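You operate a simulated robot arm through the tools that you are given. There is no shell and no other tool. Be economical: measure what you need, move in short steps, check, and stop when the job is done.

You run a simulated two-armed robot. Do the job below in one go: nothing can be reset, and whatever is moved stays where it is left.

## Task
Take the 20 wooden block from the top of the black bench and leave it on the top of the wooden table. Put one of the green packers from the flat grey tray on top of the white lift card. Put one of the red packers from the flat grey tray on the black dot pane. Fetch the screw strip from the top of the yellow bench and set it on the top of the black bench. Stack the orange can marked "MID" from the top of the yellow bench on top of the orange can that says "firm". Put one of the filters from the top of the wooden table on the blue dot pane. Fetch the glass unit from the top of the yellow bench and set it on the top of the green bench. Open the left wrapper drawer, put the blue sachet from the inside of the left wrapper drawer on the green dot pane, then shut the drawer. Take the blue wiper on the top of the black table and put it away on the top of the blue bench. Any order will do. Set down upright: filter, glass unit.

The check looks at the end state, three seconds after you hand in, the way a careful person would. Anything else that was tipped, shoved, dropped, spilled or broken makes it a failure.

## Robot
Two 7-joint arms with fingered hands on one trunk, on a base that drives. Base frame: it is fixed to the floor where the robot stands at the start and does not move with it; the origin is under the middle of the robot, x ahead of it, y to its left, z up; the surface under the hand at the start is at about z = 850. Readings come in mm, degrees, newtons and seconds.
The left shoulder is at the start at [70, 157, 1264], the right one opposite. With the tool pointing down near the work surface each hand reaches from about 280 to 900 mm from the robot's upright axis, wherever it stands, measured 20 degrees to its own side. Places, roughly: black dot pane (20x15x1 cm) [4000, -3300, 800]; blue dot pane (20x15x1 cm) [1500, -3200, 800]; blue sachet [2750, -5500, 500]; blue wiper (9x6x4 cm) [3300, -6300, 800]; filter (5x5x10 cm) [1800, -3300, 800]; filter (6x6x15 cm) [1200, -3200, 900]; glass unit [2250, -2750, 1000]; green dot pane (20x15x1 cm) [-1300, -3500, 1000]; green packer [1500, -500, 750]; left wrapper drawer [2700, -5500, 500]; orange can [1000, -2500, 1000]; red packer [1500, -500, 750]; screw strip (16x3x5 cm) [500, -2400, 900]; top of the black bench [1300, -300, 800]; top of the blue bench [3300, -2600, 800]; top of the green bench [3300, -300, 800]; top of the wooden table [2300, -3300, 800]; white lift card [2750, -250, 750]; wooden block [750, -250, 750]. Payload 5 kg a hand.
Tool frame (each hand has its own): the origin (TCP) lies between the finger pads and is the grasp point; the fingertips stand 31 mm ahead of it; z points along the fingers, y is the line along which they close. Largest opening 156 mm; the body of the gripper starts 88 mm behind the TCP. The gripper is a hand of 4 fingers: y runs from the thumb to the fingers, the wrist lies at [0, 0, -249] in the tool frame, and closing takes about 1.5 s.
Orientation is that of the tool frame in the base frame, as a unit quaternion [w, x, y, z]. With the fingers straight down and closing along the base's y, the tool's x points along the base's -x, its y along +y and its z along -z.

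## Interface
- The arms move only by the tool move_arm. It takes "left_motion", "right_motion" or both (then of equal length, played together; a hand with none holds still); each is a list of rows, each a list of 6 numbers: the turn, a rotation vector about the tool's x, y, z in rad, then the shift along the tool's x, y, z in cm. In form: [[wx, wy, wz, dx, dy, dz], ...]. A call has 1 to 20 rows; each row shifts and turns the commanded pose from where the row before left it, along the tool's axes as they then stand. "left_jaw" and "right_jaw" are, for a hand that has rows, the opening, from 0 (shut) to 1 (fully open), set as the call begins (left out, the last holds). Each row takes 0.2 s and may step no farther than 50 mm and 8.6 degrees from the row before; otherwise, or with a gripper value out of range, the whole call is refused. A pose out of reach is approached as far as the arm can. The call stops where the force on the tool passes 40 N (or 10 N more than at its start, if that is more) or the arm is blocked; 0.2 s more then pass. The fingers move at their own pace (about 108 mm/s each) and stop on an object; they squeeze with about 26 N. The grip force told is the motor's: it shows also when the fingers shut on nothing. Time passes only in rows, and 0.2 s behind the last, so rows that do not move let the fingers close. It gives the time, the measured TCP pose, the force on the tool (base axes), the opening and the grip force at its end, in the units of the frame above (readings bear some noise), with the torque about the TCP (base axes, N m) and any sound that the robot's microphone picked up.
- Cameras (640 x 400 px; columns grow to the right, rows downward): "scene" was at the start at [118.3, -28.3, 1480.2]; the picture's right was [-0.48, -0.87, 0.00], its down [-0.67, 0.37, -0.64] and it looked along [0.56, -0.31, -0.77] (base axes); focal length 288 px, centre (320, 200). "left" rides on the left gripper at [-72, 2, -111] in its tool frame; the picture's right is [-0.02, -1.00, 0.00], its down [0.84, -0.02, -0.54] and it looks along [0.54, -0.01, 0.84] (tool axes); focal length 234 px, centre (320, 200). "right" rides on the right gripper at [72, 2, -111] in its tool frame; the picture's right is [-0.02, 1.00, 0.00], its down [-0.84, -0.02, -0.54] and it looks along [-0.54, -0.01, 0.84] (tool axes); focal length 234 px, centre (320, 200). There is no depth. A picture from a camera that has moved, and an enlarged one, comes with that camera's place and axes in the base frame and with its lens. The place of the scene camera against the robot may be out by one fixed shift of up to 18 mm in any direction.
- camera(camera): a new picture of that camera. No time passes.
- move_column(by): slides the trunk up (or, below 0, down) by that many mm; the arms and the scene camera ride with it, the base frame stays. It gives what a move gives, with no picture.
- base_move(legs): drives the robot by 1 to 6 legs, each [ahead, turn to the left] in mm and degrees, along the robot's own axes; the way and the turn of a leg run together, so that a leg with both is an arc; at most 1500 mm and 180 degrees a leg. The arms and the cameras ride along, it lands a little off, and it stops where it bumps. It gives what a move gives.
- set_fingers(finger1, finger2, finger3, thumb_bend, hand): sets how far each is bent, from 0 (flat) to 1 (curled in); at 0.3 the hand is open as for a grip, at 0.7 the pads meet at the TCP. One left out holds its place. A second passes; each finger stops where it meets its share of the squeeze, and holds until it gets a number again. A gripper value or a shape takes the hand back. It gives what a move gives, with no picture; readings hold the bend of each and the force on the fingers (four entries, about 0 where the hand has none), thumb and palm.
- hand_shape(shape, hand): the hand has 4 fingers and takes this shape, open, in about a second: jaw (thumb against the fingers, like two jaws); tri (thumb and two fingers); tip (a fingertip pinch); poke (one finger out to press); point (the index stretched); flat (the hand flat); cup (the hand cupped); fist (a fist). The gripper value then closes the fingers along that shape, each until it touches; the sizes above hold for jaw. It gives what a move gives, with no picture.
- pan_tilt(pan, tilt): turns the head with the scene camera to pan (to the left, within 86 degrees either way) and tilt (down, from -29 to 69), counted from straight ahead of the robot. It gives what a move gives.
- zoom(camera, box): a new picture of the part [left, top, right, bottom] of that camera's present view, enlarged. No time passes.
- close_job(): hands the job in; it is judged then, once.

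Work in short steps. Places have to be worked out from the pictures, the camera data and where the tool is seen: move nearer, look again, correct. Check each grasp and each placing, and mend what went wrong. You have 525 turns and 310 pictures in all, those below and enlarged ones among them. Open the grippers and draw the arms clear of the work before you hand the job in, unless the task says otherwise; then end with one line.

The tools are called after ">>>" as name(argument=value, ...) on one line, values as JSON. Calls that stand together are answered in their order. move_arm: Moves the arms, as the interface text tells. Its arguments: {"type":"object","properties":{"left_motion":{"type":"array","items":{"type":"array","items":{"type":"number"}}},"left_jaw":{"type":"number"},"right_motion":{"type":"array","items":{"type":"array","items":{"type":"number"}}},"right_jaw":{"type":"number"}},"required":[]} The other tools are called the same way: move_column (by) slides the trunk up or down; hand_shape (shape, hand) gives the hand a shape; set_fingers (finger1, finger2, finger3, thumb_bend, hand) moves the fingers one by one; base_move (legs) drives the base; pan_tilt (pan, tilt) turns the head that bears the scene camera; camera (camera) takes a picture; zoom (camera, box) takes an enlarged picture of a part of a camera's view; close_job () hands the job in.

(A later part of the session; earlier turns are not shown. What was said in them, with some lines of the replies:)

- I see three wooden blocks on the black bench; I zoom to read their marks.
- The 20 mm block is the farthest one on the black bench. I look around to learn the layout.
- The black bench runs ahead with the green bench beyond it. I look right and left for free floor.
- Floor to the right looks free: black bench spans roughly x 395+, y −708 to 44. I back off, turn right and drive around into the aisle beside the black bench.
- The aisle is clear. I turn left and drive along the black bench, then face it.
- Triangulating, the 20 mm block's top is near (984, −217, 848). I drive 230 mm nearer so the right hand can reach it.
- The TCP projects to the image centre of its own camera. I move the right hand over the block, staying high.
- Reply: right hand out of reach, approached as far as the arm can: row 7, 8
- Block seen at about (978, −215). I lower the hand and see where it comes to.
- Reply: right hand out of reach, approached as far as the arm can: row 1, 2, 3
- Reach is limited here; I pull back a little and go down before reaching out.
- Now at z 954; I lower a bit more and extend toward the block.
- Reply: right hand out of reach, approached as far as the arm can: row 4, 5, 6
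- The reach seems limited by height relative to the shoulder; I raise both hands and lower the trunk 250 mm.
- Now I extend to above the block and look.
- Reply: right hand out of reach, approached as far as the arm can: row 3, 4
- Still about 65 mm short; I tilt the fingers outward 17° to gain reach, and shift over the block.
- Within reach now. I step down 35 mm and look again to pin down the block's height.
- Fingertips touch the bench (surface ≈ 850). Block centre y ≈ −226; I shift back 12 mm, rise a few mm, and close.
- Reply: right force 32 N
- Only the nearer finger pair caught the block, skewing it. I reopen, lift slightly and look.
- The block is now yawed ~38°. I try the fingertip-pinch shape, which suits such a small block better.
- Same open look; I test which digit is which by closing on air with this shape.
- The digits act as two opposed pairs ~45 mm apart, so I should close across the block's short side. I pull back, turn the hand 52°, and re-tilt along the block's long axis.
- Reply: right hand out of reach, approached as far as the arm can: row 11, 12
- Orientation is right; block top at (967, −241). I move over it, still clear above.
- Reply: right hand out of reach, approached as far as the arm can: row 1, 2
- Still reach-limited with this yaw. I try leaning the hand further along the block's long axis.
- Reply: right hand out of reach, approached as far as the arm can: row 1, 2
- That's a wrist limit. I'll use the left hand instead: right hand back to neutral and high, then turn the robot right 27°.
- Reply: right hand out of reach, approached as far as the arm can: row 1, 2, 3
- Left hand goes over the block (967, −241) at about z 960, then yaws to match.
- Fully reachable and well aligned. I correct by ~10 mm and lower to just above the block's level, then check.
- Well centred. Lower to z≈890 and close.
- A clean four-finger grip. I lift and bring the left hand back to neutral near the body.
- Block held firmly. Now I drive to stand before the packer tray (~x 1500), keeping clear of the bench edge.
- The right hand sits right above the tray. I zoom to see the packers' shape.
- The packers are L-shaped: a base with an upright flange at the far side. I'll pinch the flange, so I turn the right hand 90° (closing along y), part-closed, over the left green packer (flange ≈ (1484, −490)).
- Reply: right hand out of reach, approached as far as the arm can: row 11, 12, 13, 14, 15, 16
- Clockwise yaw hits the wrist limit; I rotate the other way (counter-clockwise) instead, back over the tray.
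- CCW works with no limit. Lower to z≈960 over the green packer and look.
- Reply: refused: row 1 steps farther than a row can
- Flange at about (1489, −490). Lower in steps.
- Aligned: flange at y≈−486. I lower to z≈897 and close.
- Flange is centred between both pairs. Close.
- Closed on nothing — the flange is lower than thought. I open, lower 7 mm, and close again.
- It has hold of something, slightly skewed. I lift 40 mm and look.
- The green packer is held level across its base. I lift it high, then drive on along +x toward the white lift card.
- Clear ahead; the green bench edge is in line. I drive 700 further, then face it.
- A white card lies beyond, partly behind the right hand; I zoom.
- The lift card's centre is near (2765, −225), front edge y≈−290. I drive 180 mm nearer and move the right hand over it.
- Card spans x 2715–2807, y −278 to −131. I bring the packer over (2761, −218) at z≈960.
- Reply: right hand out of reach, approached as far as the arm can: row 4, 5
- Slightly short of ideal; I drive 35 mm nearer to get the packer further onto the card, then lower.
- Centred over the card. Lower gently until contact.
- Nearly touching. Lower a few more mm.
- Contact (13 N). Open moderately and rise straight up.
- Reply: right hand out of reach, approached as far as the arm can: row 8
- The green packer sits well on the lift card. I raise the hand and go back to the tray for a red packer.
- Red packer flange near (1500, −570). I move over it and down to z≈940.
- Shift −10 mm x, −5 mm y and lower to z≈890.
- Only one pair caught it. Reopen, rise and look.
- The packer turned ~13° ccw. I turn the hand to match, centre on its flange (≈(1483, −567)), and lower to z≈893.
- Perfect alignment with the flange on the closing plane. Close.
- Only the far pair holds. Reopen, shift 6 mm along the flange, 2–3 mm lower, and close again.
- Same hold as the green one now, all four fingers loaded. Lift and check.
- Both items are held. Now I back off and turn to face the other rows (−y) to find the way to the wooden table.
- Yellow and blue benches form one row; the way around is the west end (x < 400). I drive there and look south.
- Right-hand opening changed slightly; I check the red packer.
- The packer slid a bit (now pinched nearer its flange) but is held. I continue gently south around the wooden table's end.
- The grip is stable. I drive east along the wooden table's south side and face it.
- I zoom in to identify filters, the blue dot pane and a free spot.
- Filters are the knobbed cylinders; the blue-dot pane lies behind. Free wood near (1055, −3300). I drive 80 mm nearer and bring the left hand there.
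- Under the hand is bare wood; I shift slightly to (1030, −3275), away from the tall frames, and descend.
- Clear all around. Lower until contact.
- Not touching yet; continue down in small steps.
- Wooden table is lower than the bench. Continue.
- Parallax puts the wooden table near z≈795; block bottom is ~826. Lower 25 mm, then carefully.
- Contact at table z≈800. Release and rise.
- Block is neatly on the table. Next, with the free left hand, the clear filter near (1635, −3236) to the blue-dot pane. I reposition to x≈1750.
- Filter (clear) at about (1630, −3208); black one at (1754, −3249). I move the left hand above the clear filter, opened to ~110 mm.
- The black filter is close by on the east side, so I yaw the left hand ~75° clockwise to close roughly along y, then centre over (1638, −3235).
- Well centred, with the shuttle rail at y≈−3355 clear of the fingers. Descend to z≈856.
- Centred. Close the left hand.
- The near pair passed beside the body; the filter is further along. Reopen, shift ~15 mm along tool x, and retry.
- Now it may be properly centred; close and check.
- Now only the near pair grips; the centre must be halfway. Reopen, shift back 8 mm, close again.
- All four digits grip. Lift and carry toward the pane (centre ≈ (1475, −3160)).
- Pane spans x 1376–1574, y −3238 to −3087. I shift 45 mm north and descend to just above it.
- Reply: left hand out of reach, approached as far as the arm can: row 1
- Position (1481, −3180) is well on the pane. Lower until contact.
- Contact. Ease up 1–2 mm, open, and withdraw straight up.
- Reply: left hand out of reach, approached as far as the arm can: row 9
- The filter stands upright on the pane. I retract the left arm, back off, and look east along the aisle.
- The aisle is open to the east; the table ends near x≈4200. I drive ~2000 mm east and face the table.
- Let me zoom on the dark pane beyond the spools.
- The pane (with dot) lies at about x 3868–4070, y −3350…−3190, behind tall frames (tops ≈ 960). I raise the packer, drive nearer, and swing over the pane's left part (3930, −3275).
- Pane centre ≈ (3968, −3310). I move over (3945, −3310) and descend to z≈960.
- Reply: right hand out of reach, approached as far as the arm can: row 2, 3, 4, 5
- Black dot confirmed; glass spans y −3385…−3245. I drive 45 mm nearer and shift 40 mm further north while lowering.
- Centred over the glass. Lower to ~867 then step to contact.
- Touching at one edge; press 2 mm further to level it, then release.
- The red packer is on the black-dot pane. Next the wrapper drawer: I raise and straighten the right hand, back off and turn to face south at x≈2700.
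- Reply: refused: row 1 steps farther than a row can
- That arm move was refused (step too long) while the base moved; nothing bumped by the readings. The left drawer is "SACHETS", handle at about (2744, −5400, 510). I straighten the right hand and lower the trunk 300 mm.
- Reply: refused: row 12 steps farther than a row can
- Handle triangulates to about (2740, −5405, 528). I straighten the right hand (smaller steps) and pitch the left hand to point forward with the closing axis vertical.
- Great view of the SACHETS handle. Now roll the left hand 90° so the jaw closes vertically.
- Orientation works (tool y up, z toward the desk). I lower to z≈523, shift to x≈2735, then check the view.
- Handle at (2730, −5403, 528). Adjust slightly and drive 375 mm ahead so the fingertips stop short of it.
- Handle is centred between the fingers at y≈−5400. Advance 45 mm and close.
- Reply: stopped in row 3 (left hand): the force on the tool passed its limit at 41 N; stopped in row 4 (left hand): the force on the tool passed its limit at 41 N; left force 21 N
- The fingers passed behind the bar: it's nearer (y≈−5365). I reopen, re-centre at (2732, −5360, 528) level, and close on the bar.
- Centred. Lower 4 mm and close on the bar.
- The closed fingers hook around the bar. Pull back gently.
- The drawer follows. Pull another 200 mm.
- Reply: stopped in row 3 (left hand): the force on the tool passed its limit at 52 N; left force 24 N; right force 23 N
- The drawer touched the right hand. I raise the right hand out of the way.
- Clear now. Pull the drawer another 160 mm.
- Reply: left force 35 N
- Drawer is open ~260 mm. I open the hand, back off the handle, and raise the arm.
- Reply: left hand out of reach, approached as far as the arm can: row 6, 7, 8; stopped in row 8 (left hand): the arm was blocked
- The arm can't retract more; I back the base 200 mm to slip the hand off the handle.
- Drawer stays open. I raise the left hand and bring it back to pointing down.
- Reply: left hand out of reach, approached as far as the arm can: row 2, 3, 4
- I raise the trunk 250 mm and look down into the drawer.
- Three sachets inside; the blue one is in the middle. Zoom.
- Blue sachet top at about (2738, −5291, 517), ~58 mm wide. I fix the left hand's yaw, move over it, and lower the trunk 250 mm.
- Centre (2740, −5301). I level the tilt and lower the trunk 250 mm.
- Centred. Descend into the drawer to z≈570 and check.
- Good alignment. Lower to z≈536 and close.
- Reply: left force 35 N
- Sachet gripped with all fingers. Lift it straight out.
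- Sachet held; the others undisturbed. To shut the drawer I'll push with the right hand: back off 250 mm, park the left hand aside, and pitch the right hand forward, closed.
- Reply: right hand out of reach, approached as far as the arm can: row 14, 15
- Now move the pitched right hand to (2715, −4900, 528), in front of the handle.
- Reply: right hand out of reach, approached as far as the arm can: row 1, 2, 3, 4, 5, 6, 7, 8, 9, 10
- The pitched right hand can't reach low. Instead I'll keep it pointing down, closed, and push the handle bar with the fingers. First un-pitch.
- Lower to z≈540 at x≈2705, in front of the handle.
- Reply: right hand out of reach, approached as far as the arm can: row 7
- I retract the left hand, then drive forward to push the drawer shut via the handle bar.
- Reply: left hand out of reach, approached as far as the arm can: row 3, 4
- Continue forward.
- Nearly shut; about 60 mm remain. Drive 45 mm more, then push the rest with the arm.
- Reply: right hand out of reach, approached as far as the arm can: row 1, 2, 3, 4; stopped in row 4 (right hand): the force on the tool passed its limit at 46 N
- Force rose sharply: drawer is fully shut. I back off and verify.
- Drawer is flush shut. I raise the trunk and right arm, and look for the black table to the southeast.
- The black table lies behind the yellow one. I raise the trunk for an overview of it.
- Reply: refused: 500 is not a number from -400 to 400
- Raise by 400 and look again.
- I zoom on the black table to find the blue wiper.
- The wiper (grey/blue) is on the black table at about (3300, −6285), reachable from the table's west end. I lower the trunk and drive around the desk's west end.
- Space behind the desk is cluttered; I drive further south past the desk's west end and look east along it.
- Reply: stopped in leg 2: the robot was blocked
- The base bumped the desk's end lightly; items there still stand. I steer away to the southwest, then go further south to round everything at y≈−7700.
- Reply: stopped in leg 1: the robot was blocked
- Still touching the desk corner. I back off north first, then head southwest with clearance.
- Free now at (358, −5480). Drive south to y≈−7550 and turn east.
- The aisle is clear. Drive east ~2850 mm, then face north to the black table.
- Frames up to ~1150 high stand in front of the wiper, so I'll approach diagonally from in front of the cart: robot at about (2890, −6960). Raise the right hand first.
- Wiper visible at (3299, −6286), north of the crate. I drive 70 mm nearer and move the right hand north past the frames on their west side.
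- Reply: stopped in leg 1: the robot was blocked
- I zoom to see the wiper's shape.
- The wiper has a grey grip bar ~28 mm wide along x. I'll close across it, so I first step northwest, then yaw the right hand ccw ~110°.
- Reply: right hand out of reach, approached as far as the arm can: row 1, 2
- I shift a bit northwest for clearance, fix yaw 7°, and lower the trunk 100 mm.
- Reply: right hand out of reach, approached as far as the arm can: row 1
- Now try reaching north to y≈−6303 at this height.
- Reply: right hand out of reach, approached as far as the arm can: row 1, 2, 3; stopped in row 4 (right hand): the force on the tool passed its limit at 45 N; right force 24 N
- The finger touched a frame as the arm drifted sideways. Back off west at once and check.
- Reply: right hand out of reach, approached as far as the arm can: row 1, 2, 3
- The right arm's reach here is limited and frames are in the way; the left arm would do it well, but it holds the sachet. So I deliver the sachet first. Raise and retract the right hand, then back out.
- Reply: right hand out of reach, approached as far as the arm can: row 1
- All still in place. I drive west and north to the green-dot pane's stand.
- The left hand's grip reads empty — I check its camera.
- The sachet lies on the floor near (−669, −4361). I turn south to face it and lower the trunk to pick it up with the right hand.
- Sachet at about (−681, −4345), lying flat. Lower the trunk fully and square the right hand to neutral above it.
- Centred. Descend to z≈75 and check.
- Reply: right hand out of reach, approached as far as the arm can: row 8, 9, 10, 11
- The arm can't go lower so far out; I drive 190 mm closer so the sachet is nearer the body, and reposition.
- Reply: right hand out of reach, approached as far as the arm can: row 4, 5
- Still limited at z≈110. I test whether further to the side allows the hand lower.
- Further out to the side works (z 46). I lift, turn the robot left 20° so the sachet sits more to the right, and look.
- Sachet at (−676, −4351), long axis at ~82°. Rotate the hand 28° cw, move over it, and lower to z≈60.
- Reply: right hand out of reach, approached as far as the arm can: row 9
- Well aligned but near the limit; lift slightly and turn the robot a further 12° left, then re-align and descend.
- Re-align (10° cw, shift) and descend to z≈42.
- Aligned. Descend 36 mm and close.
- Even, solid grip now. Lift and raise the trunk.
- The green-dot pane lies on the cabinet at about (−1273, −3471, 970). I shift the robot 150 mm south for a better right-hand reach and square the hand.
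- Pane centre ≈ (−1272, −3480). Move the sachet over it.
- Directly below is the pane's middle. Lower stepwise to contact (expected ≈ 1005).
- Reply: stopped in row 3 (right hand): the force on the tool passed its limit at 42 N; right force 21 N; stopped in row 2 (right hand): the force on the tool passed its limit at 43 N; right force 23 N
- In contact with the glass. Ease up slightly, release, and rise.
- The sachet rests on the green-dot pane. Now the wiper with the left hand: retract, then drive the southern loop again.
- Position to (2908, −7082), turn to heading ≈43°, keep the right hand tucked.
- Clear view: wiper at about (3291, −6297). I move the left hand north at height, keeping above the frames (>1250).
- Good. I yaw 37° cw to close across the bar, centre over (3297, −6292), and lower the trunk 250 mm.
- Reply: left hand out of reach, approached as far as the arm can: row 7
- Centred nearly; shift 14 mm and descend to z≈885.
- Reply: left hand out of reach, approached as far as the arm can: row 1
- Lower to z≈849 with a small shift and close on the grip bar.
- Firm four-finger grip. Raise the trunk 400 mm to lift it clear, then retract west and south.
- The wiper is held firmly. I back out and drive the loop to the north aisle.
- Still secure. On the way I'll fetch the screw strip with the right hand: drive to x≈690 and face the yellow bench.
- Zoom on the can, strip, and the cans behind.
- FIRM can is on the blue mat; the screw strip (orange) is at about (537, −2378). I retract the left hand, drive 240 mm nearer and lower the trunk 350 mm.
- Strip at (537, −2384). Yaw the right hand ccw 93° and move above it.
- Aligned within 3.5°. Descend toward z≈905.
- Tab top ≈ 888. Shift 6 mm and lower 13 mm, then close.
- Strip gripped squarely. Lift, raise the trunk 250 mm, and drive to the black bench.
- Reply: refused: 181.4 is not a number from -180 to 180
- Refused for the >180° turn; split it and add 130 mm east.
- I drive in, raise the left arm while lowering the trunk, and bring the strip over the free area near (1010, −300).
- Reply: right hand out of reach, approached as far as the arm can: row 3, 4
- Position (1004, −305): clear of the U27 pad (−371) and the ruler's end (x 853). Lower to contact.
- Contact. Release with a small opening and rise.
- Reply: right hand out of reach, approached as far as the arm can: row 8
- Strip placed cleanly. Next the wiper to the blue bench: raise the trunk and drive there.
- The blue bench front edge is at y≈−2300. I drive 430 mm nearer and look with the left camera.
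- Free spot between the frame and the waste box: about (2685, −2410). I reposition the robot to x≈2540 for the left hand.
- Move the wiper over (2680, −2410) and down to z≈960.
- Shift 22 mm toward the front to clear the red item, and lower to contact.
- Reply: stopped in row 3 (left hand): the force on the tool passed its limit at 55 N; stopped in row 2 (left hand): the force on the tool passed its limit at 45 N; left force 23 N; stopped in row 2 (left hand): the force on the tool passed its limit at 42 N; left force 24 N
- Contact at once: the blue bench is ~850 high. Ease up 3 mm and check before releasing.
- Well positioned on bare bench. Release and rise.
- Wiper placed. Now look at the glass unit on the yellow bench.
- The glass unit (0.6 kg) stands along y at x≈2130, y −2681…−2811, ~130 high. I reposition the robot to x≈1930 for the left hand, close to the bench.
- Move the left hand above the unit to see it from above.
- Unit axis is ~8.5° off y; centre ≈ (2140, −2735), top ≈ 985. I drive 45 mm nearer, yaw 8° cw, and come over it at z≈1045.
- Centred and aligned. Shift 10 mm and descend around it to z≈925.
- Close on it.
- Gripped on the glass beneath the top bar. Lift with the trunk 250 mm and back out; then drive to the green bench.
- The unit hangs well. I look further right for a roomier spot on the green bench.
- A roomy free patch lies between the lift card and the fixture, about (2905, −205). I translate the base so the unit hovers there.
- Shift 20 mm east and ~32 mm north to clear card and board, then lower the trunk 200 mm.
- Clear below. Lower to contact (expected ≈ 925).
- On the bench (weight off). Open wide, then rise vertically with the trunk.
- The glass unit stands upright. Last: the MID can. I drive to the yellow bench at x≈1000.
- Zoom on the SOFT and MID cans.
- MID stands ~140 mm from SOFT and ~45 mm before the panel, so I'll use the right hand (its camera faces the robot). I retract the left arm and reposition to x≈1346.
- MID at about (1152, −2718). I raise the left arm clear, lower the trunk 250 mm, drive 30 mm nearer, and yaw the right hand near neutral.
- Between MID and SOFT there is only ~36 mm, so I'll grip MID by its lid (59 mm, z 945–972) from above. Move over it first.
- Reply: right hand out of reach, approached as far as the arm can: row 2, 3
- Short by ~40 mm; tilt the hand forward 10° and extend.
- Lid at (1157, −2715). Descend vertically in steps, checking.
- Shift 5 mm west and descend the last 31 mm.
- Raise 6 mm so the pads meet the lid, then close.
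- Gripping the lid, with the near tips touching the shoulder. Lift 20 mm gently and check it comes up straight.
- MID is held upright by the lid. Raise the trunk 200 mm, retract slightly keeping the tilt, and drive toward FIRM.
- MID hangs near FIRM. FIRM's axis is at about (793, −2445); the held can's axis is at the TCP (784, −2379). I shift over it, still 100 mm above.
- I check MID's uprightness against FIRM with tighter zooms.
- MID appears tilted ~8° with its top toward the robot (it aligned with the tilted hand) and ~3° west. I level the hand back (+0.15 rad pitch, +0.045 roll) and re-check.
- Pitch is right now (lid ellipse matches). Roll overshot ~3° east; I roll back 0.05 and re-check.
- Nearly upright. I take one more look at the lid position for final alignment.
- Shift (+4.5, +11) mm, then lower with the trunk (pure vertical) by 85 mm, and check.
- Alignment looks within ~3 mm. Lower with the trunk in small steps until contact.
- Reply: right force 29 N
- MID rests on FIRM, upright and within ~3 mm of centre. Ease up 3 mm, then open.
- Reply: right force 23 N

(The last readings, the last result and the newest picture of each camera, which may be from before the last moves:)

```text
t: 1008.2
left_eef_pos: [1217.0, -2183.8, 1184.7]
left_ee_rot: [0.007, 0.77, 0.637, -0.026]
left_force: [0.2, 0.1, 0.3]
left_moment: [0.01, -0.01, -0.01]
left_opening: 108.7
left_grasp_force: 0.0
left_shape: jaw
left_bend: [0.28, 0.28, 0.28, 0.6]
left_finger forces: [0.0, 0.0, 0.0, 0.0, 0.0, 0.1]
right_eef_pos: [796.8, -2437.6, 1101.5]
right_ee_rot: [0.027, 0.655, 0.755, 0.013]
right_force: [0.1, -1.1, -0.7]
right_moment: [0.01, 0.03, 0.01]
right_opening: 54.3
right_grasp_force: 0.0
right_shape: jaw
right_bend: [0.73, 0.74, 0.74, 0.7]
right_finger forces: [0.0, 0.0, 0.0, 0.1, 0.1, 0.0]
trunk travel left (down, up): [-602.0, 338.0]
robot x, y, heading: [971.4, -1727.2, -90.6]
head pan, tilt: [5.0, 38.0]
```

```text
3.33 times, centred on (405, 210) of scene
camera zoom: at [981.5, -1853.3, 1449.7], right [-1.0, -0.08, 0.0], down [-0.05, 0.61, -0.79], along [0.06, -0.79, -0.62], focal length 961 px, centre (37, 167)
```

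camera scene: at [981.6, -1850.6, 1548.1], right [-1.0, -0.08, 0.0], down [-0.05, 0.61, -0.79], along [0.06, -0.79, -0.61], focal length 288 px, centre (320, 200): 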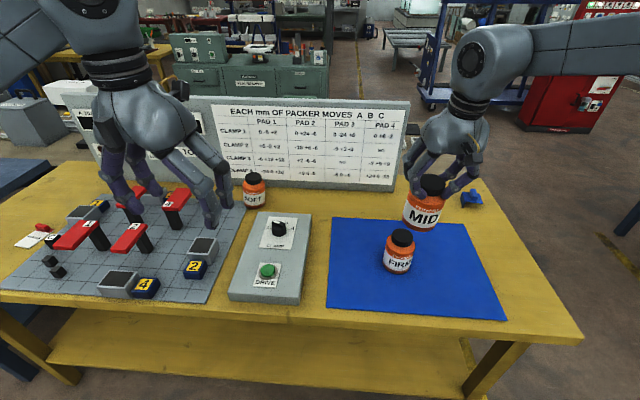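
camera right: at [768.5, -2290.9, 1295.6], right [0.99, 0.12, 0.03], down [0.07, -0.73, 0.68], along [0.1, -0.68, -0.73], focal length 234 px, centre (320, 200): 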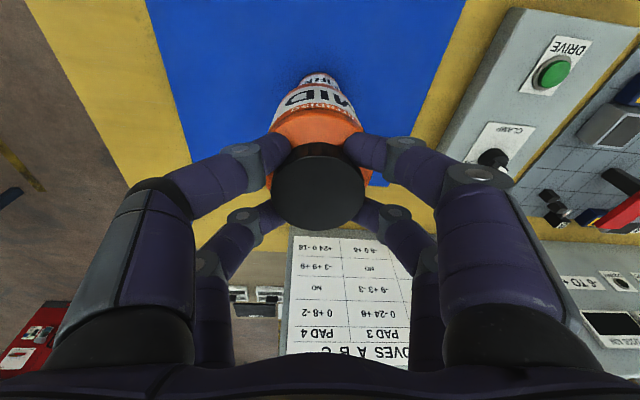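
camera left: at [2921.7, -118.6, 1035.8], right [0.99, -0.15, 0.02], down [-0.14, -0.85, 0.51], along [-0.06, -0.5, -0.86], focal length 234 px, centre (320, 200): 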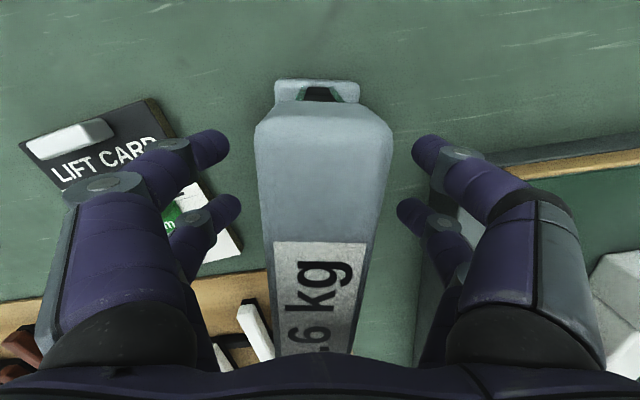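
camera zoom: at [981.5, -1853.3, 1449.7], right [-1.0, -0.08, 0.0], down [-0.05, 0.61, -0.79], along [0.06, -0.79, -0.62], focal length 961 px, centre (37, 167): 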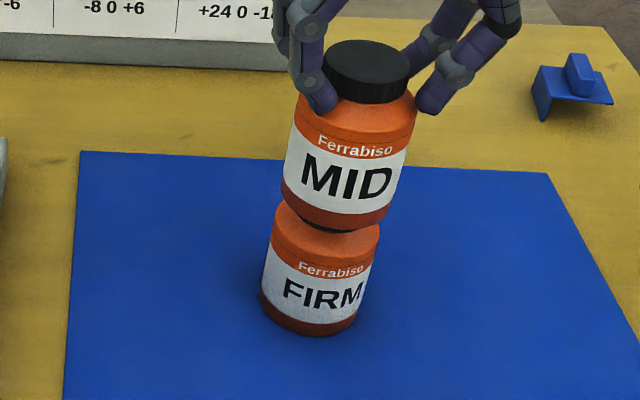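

Standing freely. Open a bit more and rise straight up with the trunk.

>>> move_arm(right_motion=[[0, 0, 0, 0, 0, 0], [0, 0, 0, 0, 0, 0], [0, 0, 0, 0, 0, 0]], right_jaw=0.6)

>>> move_column(by=150)

>>> zoom(camera="scene", box=[340, 150, 480, 300])

>>> camera(camera="right")

```text
t: 1009.0
left_eef_pos: [1216.7, -2184.1, 1185.8]
left_ee_rot: [0.006, 0.771, 0.637, -0.026]
left_force: [0.0, 0.1, 0.9]
left_moment: [-0.03, 0.0, -0.01]
left_opening: 108.9
left_grasp_force: 0.1
left_shape: jaw
left_bend: [0.28, 0.28, 0.28, 0.6]
left_finger forces: [0.1, 0.0, 0.0, 0.1, 0.0, 0.1]
right_eef_pos: [794.8, -2436.9, 1102.9]
right_ee_rot: [0.028, 0.655, 0.755, 0.013]
right_force: [0.1, 0.2, 0.2]
right_moment: [0.0, 0.01, 0.03]
right_opening: 93.1
right_grasp_force: 0.0
right_shape: jaw
right_bend: [0.32, 0.32, 0.32, 0.7]
right_finger forces: [0.0, 0.1, 0.0, 0.1, 0.1, 0.1]
trunk travel left (down, up): [-602.0, 338.0]
robot x, y, heading: [976.6, -1725.5, -90.9]
head pan, tilt: [5.0, 38.0]
```

```text
t: 1010.8
left_eef_pos: [1216.8, -2183.2, 1335.0]
left_ee_rot: [0.007, 0.77, 0.637, -0.025]
left_force: [1.4, 0.1, 0.1]
left_moment: [0.01, 0.03, -0.01]
left_opening: 108.9
left_grasp_force: 0.0
left_shape: jaw
left_bend: [0.28, 0.28, 0.28, 0.6]
left_finger forces: [0.1, 0.0, 0.0, 0.1, 0.2, 0.0]
right_eef_pos: [795.9, -2437.2, 1252.4]
right_ee_rot: [0.029, 0.654, 0.756, 0.013]
right_force: [0.2, 0.3, 0.0]
right_moment: [0.01, 0.04, -0.03]
right_opening: 92.9
right_grasp_force: 0.1
right_shape: jaw
right_bend: [0.32, 0.32, 0.32, 0.7]
right_finger forces: [0.1, 0.0, 0.0, 0.0, 0.0, 0.0]
trunk travel left (down, up): [-752.0, 188.0]
robot x, y, heading: [973.7, -1727.5, -90.2]
head pan, tilt: [5.0, 38.0]
```

```text
2.67 times, centred on (410, 225) of scene
camera zoom: at [981.5, -1853.1, 1599.7], right [-1.0, -0.08, 0.0], down [-0.05, 0.61, -0.79], along [0.06, -0.79, -0.62], focal length 768 px, centre (80, 133)
```

zoom: 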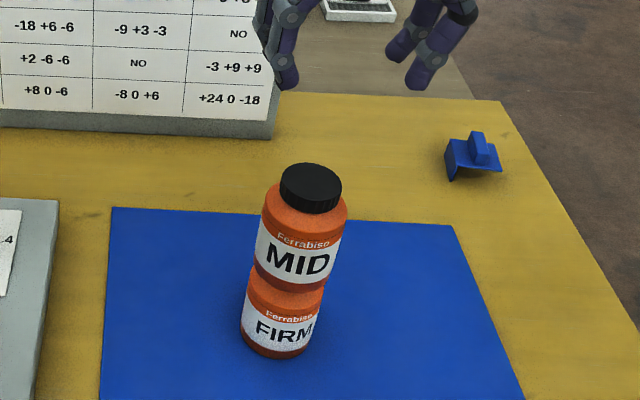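

```text
58 pictures are left
camera right: at [780.3, -2364.1, 1359.4], right [0.99, 0.12, 0.06], down [0.07, -0.82, 0.56], along [0.11, -0.56, -0.82], focal length 234 px, centre (320, 200)
```

right: 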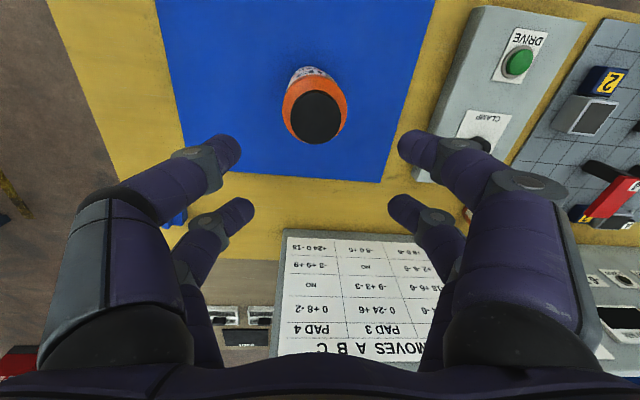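

MID stands upright on FIRM. All jobs are done; I back away clear of the bench.

>>> base_move(legs=[[-450, 0]])

>>> camera(camera="scene")

```text
t: 1013.5
left_eef_pos: [1222.1, -1732.7, 1335.7]
left_ee_rot: [0.007, 0.77, 0.637, -0.024]
left_force: [0.2, 0.0, 0.3]
left_moment: [0.01, -0.02, 0.03]
left_opening: 108.9
left_grasp_force: 0.0
left_shape: jaw
left_bend: [0.28, 0.28, 0.28, 0.6]
left_finger forces: [0.0, 0.0, 0.0, 0.0, 0.0, 0.0]
right_eef_pos: [800.7, -1985.3, 1250.5]
right_ee_rot: [0.028, 0.654, 0.756, 0.013]
right_force: [1.1, 0.0, 0.9]
right_moment: [-0.02, -0.01, -0.06]
right_opening: 93.2
right_grasp_force: 0.0
right_shape: jaw
right_bend: [0.32, 0.32, 0.32, 0.7]
right_finger forces: [0.0, 0.0, 0.1, 0.0, 0.0, 0.0]
trunk travel left (down, up): [-752.0, 188.0]
robot x, y, heading: [977.3, -1272.9, -90.5]
head pan, tilt: [5.0, 38.0]
```

```text
57 pictures are left
camera scene: at [985.3, -1401.2, 1599.6], right [-1.0, -0.08, 0.0], down [-0.05, 0.61, -0.79], along [0.06, -0.78, -0.62], focal length 288 px, centre (320, 200)
```

scene: 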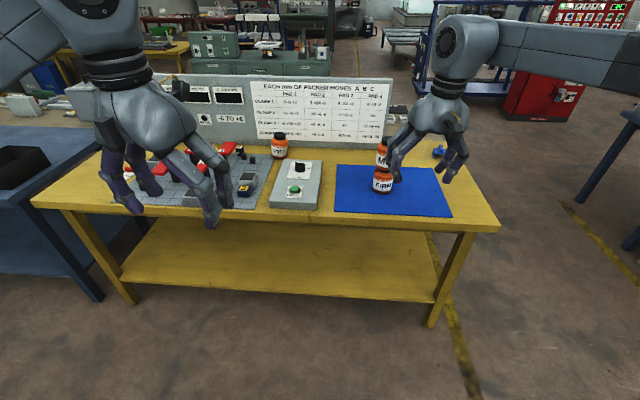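

Everything is placed, the stack stands, and both hands are open and clear of the work. I hand the job in.

>>> close_job()

```text
The job is handed in.
```

All nine tasks are done and handed in, with one slip: the blue sachet fell to the floor on the way, and I picked it up and set it on the green dot pane. The base and a finger also lightly bumped the film-wrapper desk, a cart and a rack of frames; nothing there looked moved or tipped in the pictures I took afterwards.
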